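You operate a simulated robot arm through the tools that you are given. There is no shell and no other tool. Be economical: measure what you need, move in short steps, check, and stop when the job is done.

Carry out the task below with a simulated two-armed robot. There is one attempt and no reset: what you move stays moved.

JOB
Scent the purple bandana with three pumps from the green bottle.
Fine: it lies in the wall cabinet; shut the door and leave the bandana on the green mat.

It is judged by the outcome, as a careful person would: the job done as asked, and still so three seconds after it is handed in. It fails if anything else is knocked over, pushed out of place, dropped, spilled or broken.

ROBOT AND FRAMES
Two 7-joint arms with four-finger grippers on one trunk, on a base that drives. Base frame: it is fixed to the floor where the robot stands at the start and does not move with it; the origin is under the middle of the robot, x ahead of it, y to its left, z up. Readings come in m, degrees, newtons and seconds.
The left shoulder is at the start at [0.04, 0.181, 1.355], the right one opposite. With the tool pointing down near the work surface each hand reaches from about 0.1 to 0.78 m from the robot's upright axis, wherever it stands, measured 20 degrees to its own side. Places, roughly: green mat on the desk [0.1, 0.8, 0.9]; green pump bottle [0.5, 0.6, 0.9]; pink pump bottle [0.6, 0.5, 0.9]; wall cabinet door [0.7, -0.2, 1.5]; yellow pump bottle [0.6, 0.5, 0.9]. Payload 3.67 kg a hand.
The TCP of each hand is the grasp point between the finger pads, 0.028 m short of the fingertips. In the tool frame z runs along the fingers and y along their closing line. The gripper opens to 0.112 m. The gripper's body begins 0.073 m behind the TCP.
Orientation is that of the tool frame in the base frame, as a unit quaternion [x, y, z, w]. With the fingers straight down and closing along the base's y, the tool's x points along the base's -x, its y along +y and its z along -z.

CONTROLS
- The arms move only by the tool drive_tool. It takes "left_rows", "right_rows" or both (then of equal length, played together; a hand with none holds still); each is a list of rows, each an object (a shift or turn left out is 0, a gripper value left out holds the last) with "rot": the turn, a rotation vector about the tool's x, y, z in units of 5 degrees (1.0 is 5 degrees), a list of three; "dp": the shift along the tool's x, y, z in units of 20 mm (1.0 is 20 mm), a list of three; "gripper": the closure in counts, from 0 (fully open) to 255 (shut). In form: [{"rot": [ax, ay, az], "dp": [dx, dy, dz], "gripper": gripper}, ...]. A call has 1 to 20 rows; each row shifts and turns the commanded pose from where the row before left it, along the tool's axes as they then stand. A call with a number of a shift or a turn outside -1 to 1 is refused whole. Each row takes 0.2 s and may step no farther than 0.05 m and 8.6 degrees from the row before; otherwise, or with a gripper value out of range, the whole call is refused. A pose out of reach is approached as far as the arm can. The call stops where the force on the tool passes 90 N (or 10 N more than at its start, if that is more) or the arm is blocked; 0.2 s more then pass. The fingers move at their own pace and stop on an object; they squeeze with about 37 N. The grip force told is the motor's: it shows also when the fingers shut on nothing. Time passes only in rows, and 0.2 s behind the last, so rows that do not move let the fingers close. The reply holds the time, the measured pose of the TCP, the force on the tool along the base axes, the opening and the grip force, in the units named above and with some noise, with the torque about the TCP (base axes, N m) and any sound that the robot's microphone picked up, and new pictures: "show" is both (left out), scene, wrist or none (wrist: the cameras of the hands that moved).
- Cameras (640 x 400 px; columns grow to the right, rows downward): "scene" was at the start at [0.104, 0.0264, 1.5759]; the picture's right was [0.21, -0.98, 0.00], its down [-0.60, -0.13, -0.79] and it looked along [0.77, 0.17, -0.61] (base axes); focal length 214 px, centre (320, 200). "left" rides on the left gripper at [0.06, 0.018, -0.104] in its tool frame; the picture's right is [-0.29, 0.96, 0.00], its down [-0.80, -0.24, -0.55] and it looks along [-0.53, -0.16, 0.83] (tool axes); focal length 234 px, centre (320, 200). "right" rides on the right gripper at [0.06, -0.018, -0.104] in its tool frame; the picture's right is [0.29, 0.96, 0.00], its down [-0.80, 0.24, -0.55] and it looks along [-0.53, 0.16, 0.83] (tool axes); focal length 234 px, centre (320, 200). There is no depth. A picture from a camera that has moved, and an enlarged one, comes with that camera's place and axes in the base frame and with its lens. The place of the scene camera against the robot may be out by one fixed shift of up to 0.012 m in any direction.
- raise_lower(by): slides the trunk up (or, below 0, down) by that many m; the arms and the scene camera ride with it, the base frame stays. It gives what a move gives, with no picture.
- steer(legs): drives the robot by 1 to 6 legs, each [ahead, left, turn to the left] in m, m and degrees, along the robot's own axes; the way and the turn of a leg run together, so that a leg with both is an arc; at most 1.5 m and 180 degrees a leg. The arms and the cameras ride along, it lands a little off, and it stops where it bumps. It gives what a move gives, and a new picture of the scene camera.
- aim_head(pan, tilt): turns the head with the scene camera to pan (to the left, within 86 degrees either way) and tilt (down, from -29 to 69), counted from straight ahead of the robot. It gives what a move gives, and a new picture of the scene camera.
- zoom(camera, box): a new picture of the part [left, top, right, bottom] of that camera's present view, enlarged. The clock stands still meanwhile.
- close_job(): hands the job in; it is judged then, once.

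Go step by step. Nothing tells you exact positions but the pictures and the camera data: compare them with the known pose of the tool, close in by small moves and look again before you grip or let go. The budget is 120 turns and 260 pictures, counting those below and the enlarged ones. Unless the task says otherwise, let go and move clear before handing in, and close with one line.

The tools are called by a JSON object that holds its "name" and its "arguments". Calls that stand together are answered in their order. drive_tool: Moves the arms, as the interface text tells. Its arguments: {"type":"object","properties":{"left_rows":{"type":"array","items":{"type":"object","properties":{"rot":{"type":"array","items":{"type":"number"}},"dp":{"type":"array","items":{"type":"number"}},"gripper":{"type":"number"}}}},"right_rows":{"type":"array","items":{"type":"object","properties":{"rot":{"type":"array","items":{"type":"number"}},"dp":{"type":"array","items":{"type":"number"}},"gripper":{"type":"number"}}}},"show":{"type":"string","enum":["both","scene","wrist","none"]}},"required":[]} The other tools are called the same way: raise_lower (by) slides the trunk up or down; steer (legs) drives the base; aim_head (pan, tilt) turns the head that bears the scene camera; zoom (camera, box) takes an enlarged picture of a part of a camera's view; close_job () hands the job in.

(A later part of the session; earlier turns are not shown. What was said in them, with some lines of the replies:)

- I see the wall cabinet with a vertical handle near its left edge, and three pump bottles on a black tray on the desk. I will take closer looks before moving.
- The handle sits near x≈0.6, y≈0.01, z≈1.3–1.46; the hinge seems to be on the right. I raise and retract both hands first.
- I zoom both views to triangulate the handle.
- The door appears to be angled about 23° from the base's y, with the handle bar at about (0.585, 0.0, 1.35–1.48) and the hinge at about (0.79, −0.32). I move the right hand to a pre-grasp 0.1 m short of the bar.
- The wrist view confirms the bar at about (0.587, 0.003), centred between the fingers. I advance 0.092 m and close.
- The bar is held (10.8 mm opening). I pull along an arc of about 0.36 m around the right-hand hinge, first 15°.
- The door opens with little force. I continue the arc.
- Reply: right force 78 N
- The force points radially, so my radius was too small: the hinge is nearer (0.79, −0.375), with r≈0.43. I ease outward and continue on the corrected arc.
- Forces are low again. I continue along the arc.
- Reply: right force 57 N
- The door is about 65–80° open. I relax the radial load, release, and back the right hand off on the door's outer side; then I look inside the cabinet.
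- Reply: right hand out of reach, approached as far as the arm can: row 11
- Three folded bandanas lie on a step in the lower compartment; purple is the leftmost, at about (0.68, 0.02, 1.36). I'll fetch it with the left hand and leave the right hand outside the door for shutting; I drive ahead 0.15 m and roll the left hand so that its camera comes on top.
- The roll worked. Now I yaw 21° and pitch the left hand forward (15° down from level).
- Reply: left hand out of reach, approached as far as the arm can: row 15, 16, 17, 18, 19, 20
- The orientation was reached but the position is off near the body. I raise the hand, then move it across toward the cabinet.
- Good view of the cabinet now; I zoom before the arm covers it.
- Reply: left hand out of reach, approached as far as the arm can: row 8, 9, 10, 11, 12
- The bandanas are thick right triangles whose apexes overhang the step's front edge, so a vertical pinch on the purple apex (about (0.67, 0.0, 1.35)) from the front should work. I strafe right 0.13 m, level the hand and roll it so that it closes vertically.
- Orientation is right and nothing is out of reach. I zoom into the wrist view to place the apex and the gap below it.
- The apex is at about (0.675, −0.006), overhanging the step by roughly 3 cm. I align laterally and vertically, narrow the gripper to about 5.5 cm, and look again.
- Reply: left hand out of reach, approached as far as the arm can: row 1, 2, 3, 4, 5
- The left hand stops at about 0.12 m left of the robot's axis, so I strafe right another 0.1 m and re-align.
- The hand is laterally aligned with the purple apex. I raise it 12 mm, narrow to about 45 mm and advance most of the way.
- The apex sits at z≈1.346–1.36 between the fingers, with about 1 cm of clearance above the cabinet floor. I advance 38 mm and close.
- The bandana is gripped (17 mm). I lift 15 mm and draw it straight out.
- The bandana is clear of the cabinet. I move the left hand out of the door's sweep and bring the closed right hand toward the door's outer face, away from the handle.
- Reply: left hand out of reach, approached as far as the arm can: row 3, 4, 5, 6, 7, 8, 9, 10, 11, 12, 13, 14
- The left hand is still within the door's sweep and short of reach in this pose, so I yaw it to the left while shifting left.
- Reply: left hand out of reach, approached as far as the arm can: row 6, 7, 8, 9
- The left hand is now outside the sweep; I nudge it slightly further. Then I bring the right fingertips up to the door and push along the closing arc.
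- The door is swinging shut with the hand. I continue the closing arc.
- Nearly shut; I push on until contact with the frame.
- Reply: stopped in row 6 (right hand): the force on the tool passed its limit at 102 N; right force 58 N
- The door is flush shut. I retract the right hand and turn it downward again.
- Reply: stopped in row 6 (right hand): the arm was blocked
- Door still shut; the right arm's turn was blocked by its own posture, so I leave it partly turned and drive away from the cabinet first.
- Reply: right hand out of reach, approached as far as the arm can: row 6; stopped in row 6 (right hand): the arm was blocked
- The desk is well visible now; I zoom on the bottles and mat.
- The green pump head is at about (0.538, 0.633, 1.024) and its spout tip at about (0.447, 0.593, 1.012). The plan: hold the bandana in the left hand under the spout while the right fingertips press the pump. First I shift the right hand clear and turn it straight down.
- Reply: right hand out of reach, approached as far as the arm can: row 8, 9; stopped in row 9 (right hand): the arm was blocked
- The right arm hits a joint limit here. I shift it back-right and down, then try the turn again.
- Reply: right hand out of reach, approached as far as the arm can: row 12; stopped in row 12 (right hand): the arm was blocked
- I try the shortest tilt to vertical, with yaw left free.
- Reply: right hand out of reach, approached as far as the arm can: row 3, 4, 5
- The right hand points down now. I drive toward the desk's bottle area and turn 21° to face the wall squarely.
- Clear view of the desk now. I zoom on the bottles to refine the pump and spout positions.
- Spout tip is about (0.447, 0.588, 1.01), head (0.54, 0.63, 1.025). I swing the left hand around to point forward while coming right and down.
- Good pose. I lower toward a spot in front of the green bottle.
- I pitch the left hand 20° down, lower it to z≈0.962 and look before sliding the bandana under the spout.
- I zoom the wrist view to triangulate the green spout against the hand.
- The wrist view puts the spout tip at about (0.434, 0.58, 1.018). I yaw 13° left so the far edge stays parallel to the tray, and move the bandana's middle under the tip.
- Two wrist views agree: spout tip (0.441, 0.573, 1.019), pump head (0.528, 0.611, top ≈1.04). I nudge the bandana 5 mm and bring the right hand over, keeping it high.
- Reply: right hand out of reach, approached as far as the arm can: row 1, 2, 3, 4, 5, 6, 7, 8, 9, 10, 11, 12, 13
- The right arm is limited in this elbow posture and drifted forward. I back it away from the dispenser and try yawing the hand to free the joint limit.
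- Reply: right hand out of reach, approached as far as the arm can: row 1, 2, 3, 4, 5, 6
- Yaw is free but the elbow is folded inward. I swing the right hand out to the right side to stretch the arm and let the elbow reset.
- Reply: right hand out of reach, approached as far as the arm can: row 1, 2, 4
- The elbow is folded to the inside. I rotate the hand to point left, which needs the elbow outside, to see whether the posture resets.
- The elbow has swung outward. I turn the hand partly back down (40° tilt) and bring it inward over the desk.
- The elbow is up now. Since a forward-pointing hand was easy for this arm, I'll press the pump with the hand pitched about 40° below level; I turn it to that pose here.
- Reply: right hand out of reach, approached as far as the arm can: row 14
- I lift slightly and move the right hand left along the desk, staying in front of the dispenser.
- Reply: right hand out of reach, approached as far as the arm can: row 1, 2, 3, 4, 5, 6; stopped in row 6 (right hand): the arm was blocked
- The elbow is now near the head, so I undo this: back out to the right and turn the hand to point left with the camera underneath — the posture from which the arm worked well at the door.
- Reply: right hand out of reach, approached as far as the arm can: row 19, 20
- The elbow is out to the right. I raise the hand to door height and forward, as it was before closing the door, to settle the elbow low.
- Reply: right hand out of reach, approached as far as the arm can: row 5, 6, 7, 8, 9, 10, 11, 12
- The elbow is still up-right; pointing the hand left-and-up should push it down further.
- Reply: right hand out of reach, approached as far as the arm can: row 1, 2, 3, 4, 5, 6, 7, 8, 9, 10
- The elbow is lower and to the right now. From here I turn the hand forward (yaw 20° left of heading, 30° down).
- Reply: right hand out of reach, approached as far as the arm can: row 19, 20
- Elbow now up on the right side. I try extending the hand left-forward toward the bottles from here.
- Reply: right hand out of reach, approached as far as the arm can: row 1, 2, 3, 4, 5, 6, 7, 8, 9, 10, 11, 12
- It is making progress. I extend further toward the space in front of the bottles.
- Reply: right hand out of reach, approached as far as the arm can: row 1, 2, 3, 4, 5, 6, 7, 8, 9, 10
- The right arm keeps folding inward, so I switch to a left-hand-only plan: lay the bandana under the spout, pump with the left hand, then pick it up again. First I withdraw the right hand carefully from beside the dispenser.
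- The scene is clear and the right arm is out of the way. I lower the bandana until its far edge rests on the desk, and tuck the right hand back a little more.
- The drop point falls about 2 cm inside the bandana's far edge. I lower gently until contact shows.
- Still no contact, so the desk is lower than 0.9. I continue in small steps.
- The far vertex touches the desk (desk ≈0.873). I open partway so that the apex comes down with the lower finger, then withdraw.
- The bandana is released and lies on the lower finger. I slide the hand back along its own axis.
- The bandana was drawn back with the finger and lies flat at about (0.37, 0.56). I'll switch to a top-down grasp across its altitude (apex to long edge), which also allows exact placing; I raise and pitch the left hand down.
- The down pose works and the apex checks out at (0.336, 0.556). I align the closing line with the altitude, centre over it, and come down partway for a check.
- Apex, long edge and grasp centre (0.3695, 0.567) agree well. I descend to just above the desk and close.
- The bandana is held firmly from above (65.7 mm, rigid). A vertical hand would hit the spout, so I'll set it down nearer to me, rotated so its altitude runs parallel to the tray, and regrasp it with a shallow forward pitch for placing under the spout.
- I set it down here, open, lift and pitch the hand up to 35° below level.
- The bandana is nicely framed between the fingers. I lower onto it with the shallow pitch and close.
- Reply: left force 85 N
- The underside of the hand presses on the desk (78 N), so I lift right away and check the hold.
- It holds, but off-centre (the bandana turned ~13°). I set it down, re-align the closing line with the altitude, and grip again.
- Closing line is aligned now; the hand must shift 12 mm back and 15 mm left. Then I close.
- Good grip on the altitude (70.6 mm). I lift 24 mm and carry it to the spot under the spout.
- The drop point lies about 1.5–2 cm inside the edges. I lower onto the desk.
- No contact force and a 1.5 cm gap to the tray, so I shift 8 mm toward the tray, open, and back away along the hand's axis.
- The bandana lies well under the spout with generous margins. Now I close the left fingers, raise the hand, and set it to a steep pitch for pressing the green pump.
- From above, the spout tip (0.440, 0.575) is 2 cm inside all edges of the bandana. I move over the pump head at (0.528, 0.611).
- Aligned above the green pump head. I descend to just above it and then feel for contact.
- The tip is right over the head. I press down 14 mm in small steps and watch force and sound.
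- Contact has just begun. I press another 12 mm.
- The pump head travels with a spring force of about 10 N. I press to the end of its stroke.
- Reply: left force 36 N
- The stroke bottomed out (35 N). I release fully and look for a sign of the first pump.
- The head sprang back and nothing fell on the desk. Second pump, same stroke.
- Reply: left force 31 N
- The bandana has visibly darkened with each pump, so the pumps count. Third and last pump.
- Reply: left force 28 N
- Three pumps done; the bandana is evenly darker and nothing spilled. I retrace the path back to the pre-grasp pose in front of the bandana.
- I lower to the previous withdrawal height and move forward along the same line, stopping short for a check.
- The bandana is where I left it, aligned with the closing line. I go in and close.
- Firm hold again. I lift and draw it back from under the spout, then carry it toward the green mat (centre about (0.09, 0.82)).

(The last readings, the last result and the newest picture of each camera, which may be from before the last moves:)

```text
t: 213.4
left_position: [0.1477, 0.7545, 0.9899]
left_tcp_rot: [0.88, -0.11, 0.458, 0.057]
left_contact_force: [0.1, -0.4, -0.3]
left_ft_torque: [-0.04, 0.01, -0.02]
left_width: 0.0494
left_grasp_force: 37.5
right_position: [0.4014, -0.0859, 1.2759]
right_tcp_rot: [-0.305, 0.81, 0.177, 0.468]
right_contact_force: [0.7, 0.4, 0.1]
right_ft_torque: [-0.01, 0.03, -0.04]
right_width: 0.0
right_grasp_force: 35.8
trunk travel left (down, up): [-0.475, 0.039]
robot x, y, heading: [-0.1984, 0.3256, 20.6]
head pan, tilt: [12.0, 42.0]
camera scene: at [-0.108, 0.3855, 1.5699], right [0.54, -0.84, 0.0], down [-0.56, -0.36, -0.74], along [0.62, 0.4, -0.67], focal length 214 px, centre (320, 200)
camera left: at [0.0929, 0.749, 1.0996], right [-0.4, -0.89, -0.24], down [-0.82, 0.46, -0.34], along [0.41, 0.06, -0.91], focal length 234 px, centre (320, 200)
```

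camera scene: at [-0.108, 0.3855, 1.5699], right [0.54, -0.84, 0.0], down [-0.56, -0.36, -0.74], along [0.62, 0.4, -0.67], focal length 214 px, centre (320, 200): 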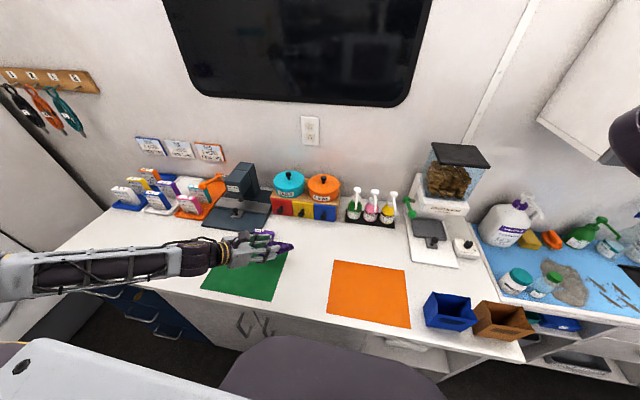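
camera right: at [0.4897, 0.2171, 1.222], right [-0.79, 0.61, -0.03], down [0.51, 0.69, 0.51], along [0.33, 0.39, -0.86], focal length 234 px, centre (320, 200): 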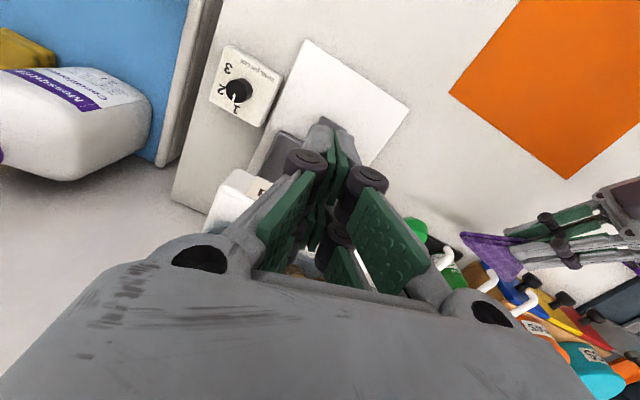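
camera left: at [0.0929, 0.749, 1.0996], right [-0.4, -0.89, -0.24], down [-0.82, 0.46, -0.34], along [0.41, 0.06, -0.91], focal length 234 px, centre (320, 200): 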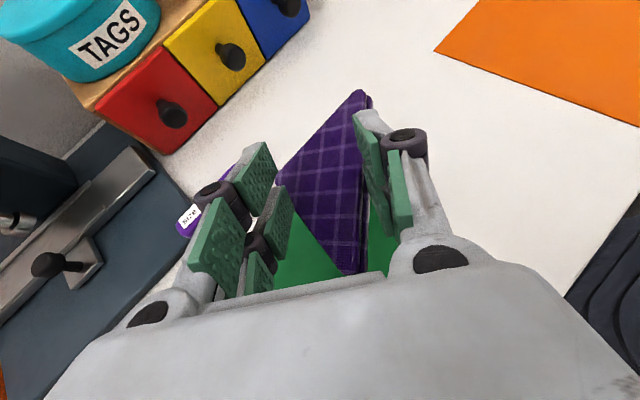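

It slipped a little in the fingers but is held. I move it gently further over the middle of the mat.

{"name": "drive_tool", "arguments": {"left_rows": [{"dp": [-0.35, -0.18, -0.5]}, {"dp": [-0.35, -0.18, -0.5]}, {"dp": [-0.35, -0.18, -0.5]}, {"dp": [-0.35, -0.18, -0.5]}, {"dp": [-0.35, -0.18, -0.5]}, {"dp": [-0.35, -0.18, -0.5]}, {"dp": [-0.35, -0.18, -0.5]}, {"dp": [-0.35, -0.18, -0.5]}]}}

{"name": "zoom", "arguments": {"camera": "scene", "box": [180, 210, 310, 310]}}

```text
t: 215.2
left_position: [0.0607, 0.8065, 0.9887]
left_tcp_rot: [0.881, -0.109, 0.457, 0.057]
left_contact_force: [-0.8, -0.8, -1.5]
left_ft_torque: [-0.01, -0.05, 0.04]
left_width: 0.0493
left_grasp_force: 37.5
right_position: [0.4016, -0.0857, 1.2762]
right_tcp_rot: [-0.305, 0.81, 0.176, 0.469]
right_contact_force: [-0.8, 0.2, -0.6]
right_ft_torque: [-0.01, 0.04, 0.01]
right_width: 0.0
right_grasp_force: 35.7
trunk travel left (down, up): [-0.475, 0.039]
robot x, y, heading: [-0.1955, 0.3256, 20.9]
head pan, tilt: [12.0, 42.0]
camera scene: at [-0.1072, 0.3853, 1.5699], right [0.54, -0.84, 0.0], down [-0.56, -0.36, -0.74], along [0.62, 0.4, -0.67], focal length 214 px, centre (320, 200)
camera left: at [0.0058, 0.801, 1.0985], right [-0.39, -0.89, -0.24], down [-0.83, 0.46, -0.33], along [0.4, 0.06, -0.91], focal length 234 px, centre (320, 200)
```

scene: 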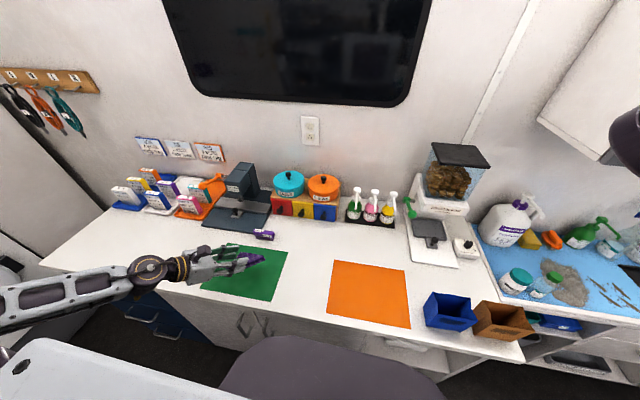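
left: 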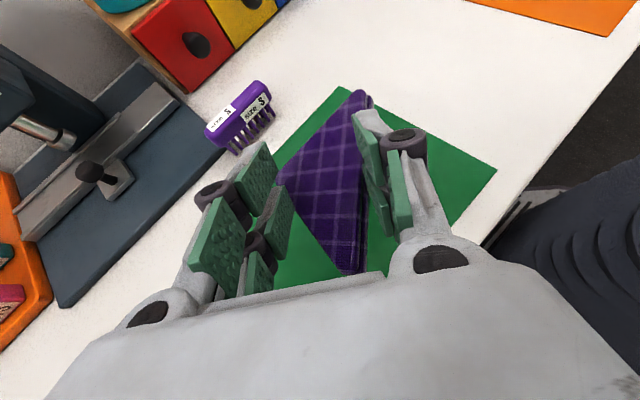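

```text
4.00 times, centred on (245, 260) of scene
camera zoom: at [-0.1072, 0.3853, 1.5699], right [0.54, -0.84, 0.0], down [-0.56, -0.36, -0.74], along [0.62, 0.4, -0.67], focal length 858 px, centre (620, -40)
```

zoom: 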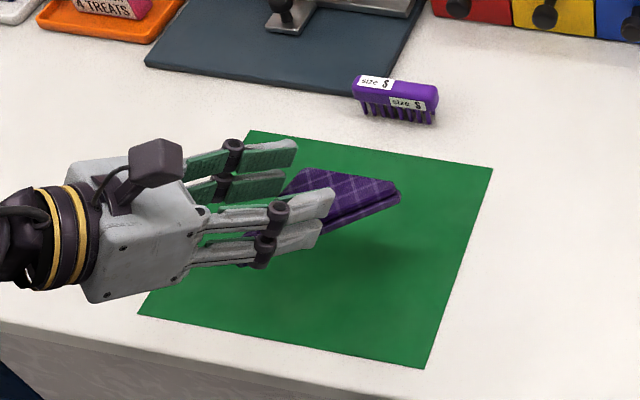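

The bandana is fully over the mat. I lower it, slowly at the end.

{"name": "drive_tool", "arguments": {"left_rows": [{"dp": [-0.6, -0.2, 0.42]}, {"dp": [-0.6, -0.2, 0.42]}, {"dp": [-0.6, 0, 0.42]}, {"dp": [-0.4, 0, 0.28]}, {"dp": [-0.12, 0, 0.085]}, {}]}}

{"name": "zoom", "arguments": {"camera": "scene", "box": [180, 210, 310, 310]}}

```text
t: 216.6
left_position: [0.0632, 0.8153, 0.9398]
left_tcp_rot: [0.881, -0.109, 0.457, 0.056]
left_contact_force: [0.6, 0.0, -0.9]
left_ft_torque: [0.02, 0.0, -0.01]
left_width: 0.0487
left_grasp_force: 37.0
left hand out of reach, approached as far as the arm can: row 4
right_position: [0.4028, -0.0856, 1.2756]
right_tcp_rot: [-0.304, 0.81, 0.176, 0.469]
right_contact_force: [0.7, -0.2, 0.3]
right_ft_torque: [-0.01, 0.0, -0.01]
right_width: 0.0003
right_grasp_force: 35.5
trunk travel left (down, up): [-0.475, 0.039]
robot x, y, heading: [-0.1962, 0.3215, 21.0]
head pan, tilt: [12.0, 42.0]
camera scene: at [-0.1073, 0.3854, 1.5698], right [0.54, -0.84, 0.0], down [-0.56, -0.36, -0.74], along [0.62, 0.4, -0.67], focal length 214 px, centre (320, 200)
camera left: at [0.0083, 0.8081, 1.0488], right [-0.39, -0.89, -0.24], down [-0.83, 0.46, -0.33], along [0.4, 0.06, -0.91], focal length 234 px, centre (320, 200)
```

scene: 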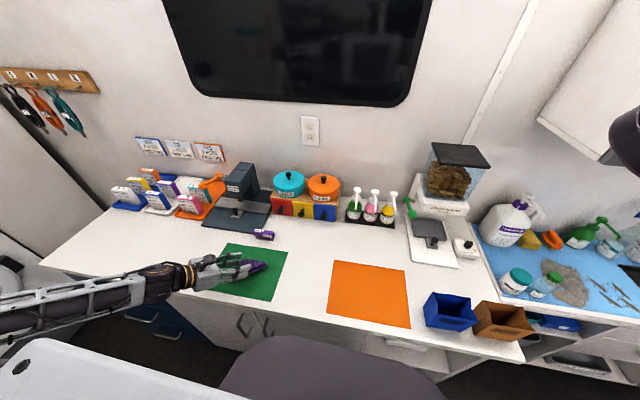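
left: 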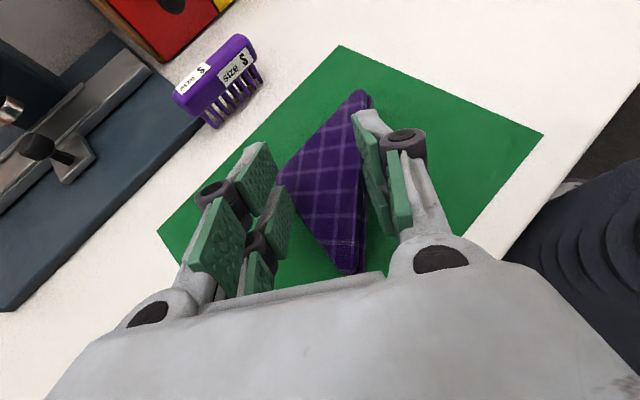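

```text
4.00 times, centred on (245, 260) of scene
camera zoom: at [-0.1073, 0.3854, 1.5698], right [0.54, -0.84, 0.0], down [-0.56, -0.36, -0.74], along [0.62, 0.4, -0.67], focal length 858 px, centre (620, -40)
```

zoom: 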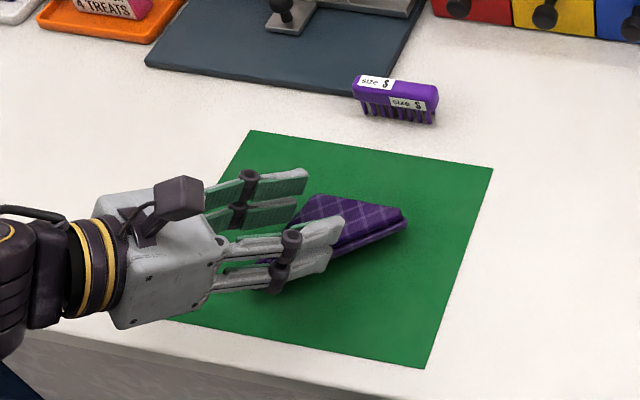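

The arm is at its limit about 2 cm above the mat, so I lower the trunk slightly instead.

{"name": "raise_lower", "arguments": {"by": -0.015}}

{"name": "zoom", "arguments": {"camera": "scene", "box": [60, 210, 310, 350]}}

```text
t: 217.2
left_position: [0.0642, 0.8114, 0.9288]
left_tcp_rot: [0.879, -0.112, 0.461, 0.055]
left_contact_force: [-10.7, 0.5, 40.8]
left_ft_torque: [1.03, -0.81, 0.17]
left_width: 0.0486
left_grasp_force: 36.7
right_position: [0.3994, -0.0891, 1.2606]
right_tcp_rot: [-0.305, 0.809, 0.177, 0.47]
right_contact_force: [1.0, -0.6, 0.5]
right_ft_torque: [0.0, -0.01, 0.0]
right_width: 0.0001
right_grasp_force: 36.0
trunk travel left (down, up): [-0.46, 0.054]
robot x, y, heading: [-0.1916, 0.3235, 20.9]
head pan, tilt: [12.0, 42.0]
```

```text
2.56 times, centred on (185, 280) of scene
camera zoom: at [-0.1104, 0.3822, 1.5552], right [0.54, -0.84, 0.0], down [-0.56, -0.36, -0.74], along [0.62, 0.41, -0.67], focal length 549 px, centre (666, -5)
```

zoom: 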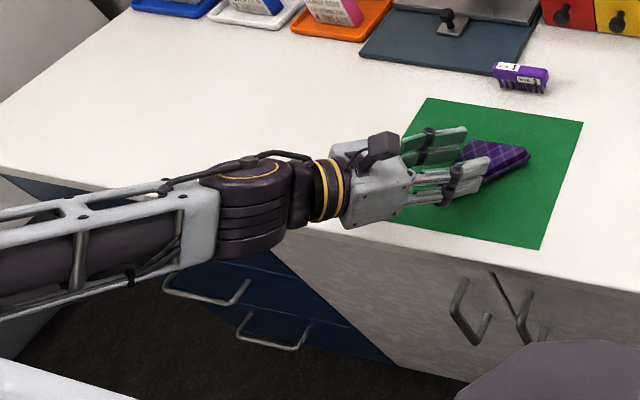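

The bandana touches the mat now (41 N is more than needed). I ease up 3 mm and open slowly.

{"name": "raise_lower", "arguments": {"by": 0.003}}

{"name": "drive_tool", "arguments": {"left_rows": [{"gripper": 130}, {"gripper": 120}, {"gripper": 100}, {"gripper": 60}, {"gripper": 20}, {}]}}

{"name": "zoom", "arguments": {"camera": "scene", "box": [180, 210, 310, 310]}}

```text
t: 217.8
left_position: [0.0645, 0.8126, 0.9281]
left_tcp_rot: [0.88, -0.111, 0.459, 0.056]
left_contact_force: [3.8, -1.5, 25.4]
left_ft_torque: [0.53, -0.68, -0.07]
left_width: 0.0485
left_grasp_force: 37.3
right_position: [0.4012, -0.0891, 1.2635]
right_tcp_rot: [-0.304, 0.81, 0.177, 0.47]
right_contact_force: [-0.9, 0.0, 0.2]
right_ft_torque: [0.01, 0.01, 0.05]
right_width: 0.0002
right_grasp_force: 35.5
trunk travel left (down, up): [-0.463, 0.051]
robot x, y, heading: [-0.1969, 0.3262, 21.0]
head pan, tilt: [12.0, 42.0]
```

```text
t: 219.2
left_position: [0.0623, 0.8128, 0.9272]
left_tcp_rot: [0.88, -0.109, 0.458, 0.057]
left_contact_force: [0.1, 0.6, 0.7]
left_ft_torque: [-0.03, 0.03, 0.0]
left_width: 0.1033
left_grasp_force: 0.1
right_position: [0.4013, -0.0863, 1.263]
right_tcp_rot: [-0.303, 0.811, 0.175, 0.469]
right_contact_force: [0.4, 0.2, -0.9]
right_ft_torque: [0.01, -0.02, -0.01]
right_width: 0.0
right_grasp_force: 35.5
trunk travel left (down, up): [-0.463, 0.051]
robot x, y, heading: [-0.1949, 0.3238, 21.0]
head pan, tilt: [12.0, 42.0]
camera scene: at [-0.1073, 0.3857, 1.5577], right [0.54, -0.84, 0.0], down [-0.56, -0.36, -0.74], along [0.62, 0.4, -0.67], focal length 214 px, centre (320, 200)
camera left: at [0.0084, 0.8082, 1.0368], right [-0.39, -0.89, -0.24], down [-0.82, 0.46, -0.33], along [0.4, 0.06, -0.91], focal length 234 px, centre (320, 200)
```

scene: 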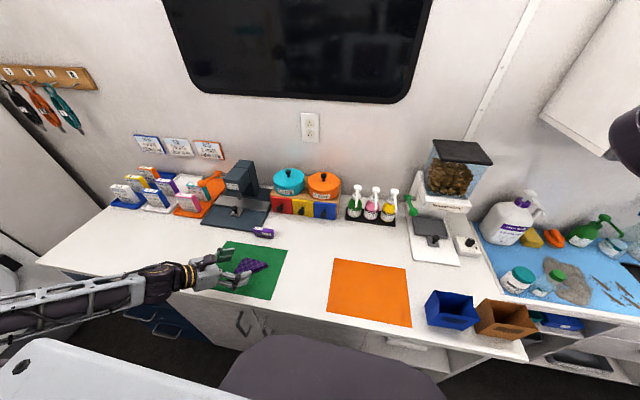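
left: 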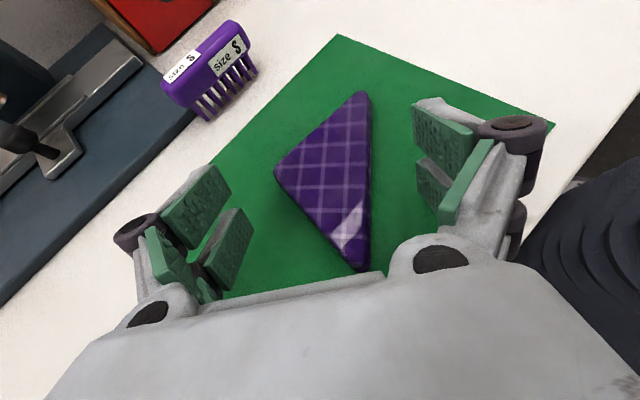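

```text
4.00 times, centred on (245, 260) of scene
camera zoom: at [-0.1073, 0.3857, 1.5577], right [0.54, -0.84, 0.0], down [-0.56, -0.36, -0.74], along [0.62, 0.4, -0.67], focal length 858 px, centre (620, -40)
```

zoom: 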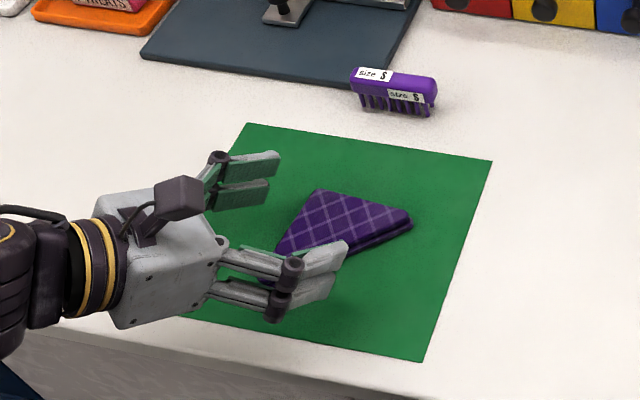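

The bandana lies flat inside the mat. I raise straight up and draw the hand away.

{"name": "raise_lower", "arguments": {"by": 0.05}}

{"name": "drive_tool", "arguments": {"left_rows": [{"dp": [0.8, 0, -0.56]}, {"dp": [0.8, 0, -0.56]}, {"dp": [0.8, 0, -0.56]}, {"dp": [0.8, 0, -0.56]}, {"dp": [0.8, 0, -0.56]}]}}

{"name": "aim_head", "arguments": {"pan": -15, "tilt": 25}}

```text
t: 220.1
left_position: [0.0627, 0.8136, 0.9758]
left_tcp_rot: [0.881, -0.11, 0.458, 0.057]
left_contact_force: [-0.2, 0.0, -0.5]
left_ft_torque: [-0.01, 0.02, -0.02]
left_width: 0.1032
left_grasp_force: 0.0
right_position: [0.4018, -0.0869, 1.3132]
right_tcp_rot: [-0.305, 0.81, 0.177, 0.468]
right_contact_force: [-0.4, -0.5, -0.4]
right_ft_torque: [-0.01, -0.04, -0.01]
right_width: 0.0003
right_grasp_force: 36.1
trunk travel left (down, up): [-0.513, 0.001]
robot x, y, heading: [-0.1947, 0.325, 20.9]
head pan, tilt: [12.0, 42.0]
```

```text
t: 221.3
left_position: [0.0625, 0.813, 1.075]
left_tcp_rot: [0.88, -0.11, 0.459, 0.056]
left_contact_force: [0.0, -0.2, 0.0]
left_ft_torque: [-0.01, 0.06, 0.03]
left_width: 0.103
left_grasp_force: 0.1
right_position: [0.4013, -0.0877, 1.3128]
right_tcp_rot: [-0.305, 0.811, 0.177, 0.468]
right_contact_force: [0.4, -0.3, 0.4]
right_ft_torque: [0.03, 0.0, -0.03]
right_width: 0.0001
right_grasp_force: 35.7
trunk travel left (down, up): [-0.513, 0.001]
robot x, y, heading: [-0.193, 0.3237, 21.0]
head pan, tilt: [12.0, 42.0]
camera scene: at [-0.1074, 0.3847, 1.6067], right [0.54, -0.84, 0.0], down [-0.56, -0.36, -0.74], along [0.62, 0.4, -0.67], focal length 214 px, centre (320, 200)
camera left: at [0.0088, 0.8073, 1.1838], right [-0.4, -0.89, -0.24], down [-0.82, 0.46, -0.33], along [0.4, 0.06, -0.91], focal length 234 px, centre (320, 200)
```

scene: 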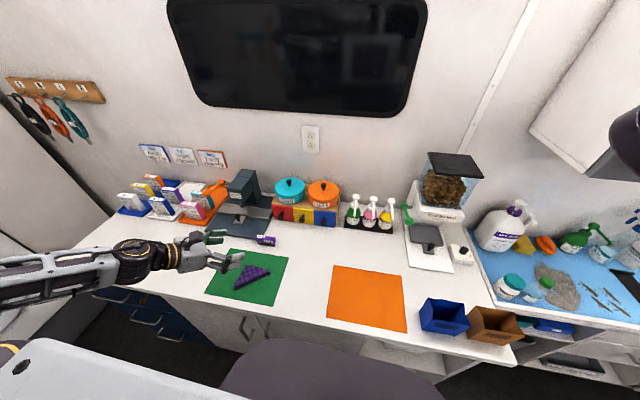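
left: 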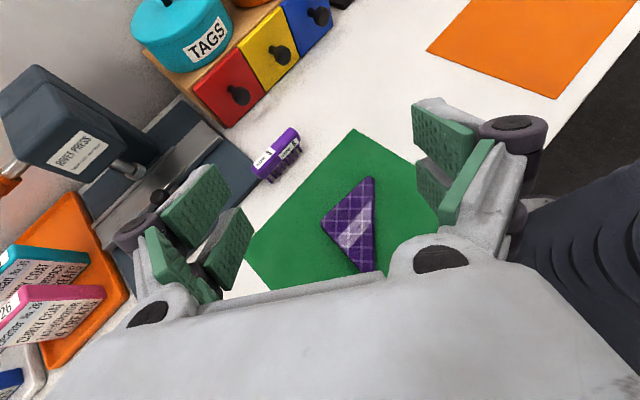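

```text
t: 222.2
left_position: [0.0639, 0.8133, 1.0731]
left_tcp_rot: [0.88, -0.109, 0.459, 0.056]
left_contact_force: [0.0, -0.5, 0.0]
left_ft_torque: [0.0, -0.05, -0.01]
left_width: 0.1033
left_grasp_force: 0.0
right_position: [0.4017, -0.0861, 1.3126]
right_tcp_rot: [-0.304, 0.811, 0.176, 0.469]
right_contact_force: [-0.8, -1.2, -0.5]
right_ft_torque: [-0.03, 0.0, 0.01]
right_width: 0.0
right_grasp_force: 35.7
trunk travel left (down, up): [-0.513, 0.001]
robot x, y, heading: [-0.1975, 0.326, 20.8]
head pan, tilt: [-15.0, 25.0]
camera scene: at [-0.086, 0.3499, 1.6328], right [0.1, -0.99, 0.0], down [-0.42, -0.04, -0.91], along [0.9, 0.09, -0.42], focal length 214 px, centre (320, 200)
```

scene: 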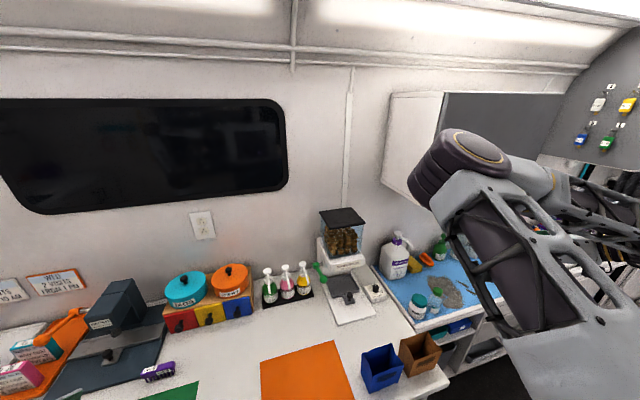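

Everything stands in place; one last look at the cabinet door.

{"name": "zoom", "arguments": {"camera": "scene", "box": [360, 70, 600, 230]}}

```text
2.50 times, centred on (480, 150) of scene
camera zoom: at [-0.086, 0.3499, 1.6328], right [0.1, -0.99, 0.0], down [-0.42, -0.04, -0.91], along [0.9, 0.09, -0.42], focal length 536 px, centre (-80, 325)
```

zoom: 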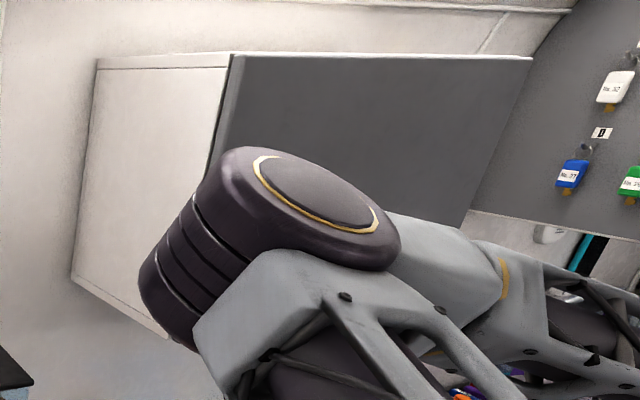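

The cabinet door is shut flush, the bandana lies flat on the green mat, and both hands are clear, so I hand the job in.

{"name": "close_job", "arguments": {}}

```text
The job is handed in.
```

The purple bandana got three pumps from the green bottle and now lies flat on the green mat. The wall cabinet door is shut, and I saw nothing knocked over or spilled.
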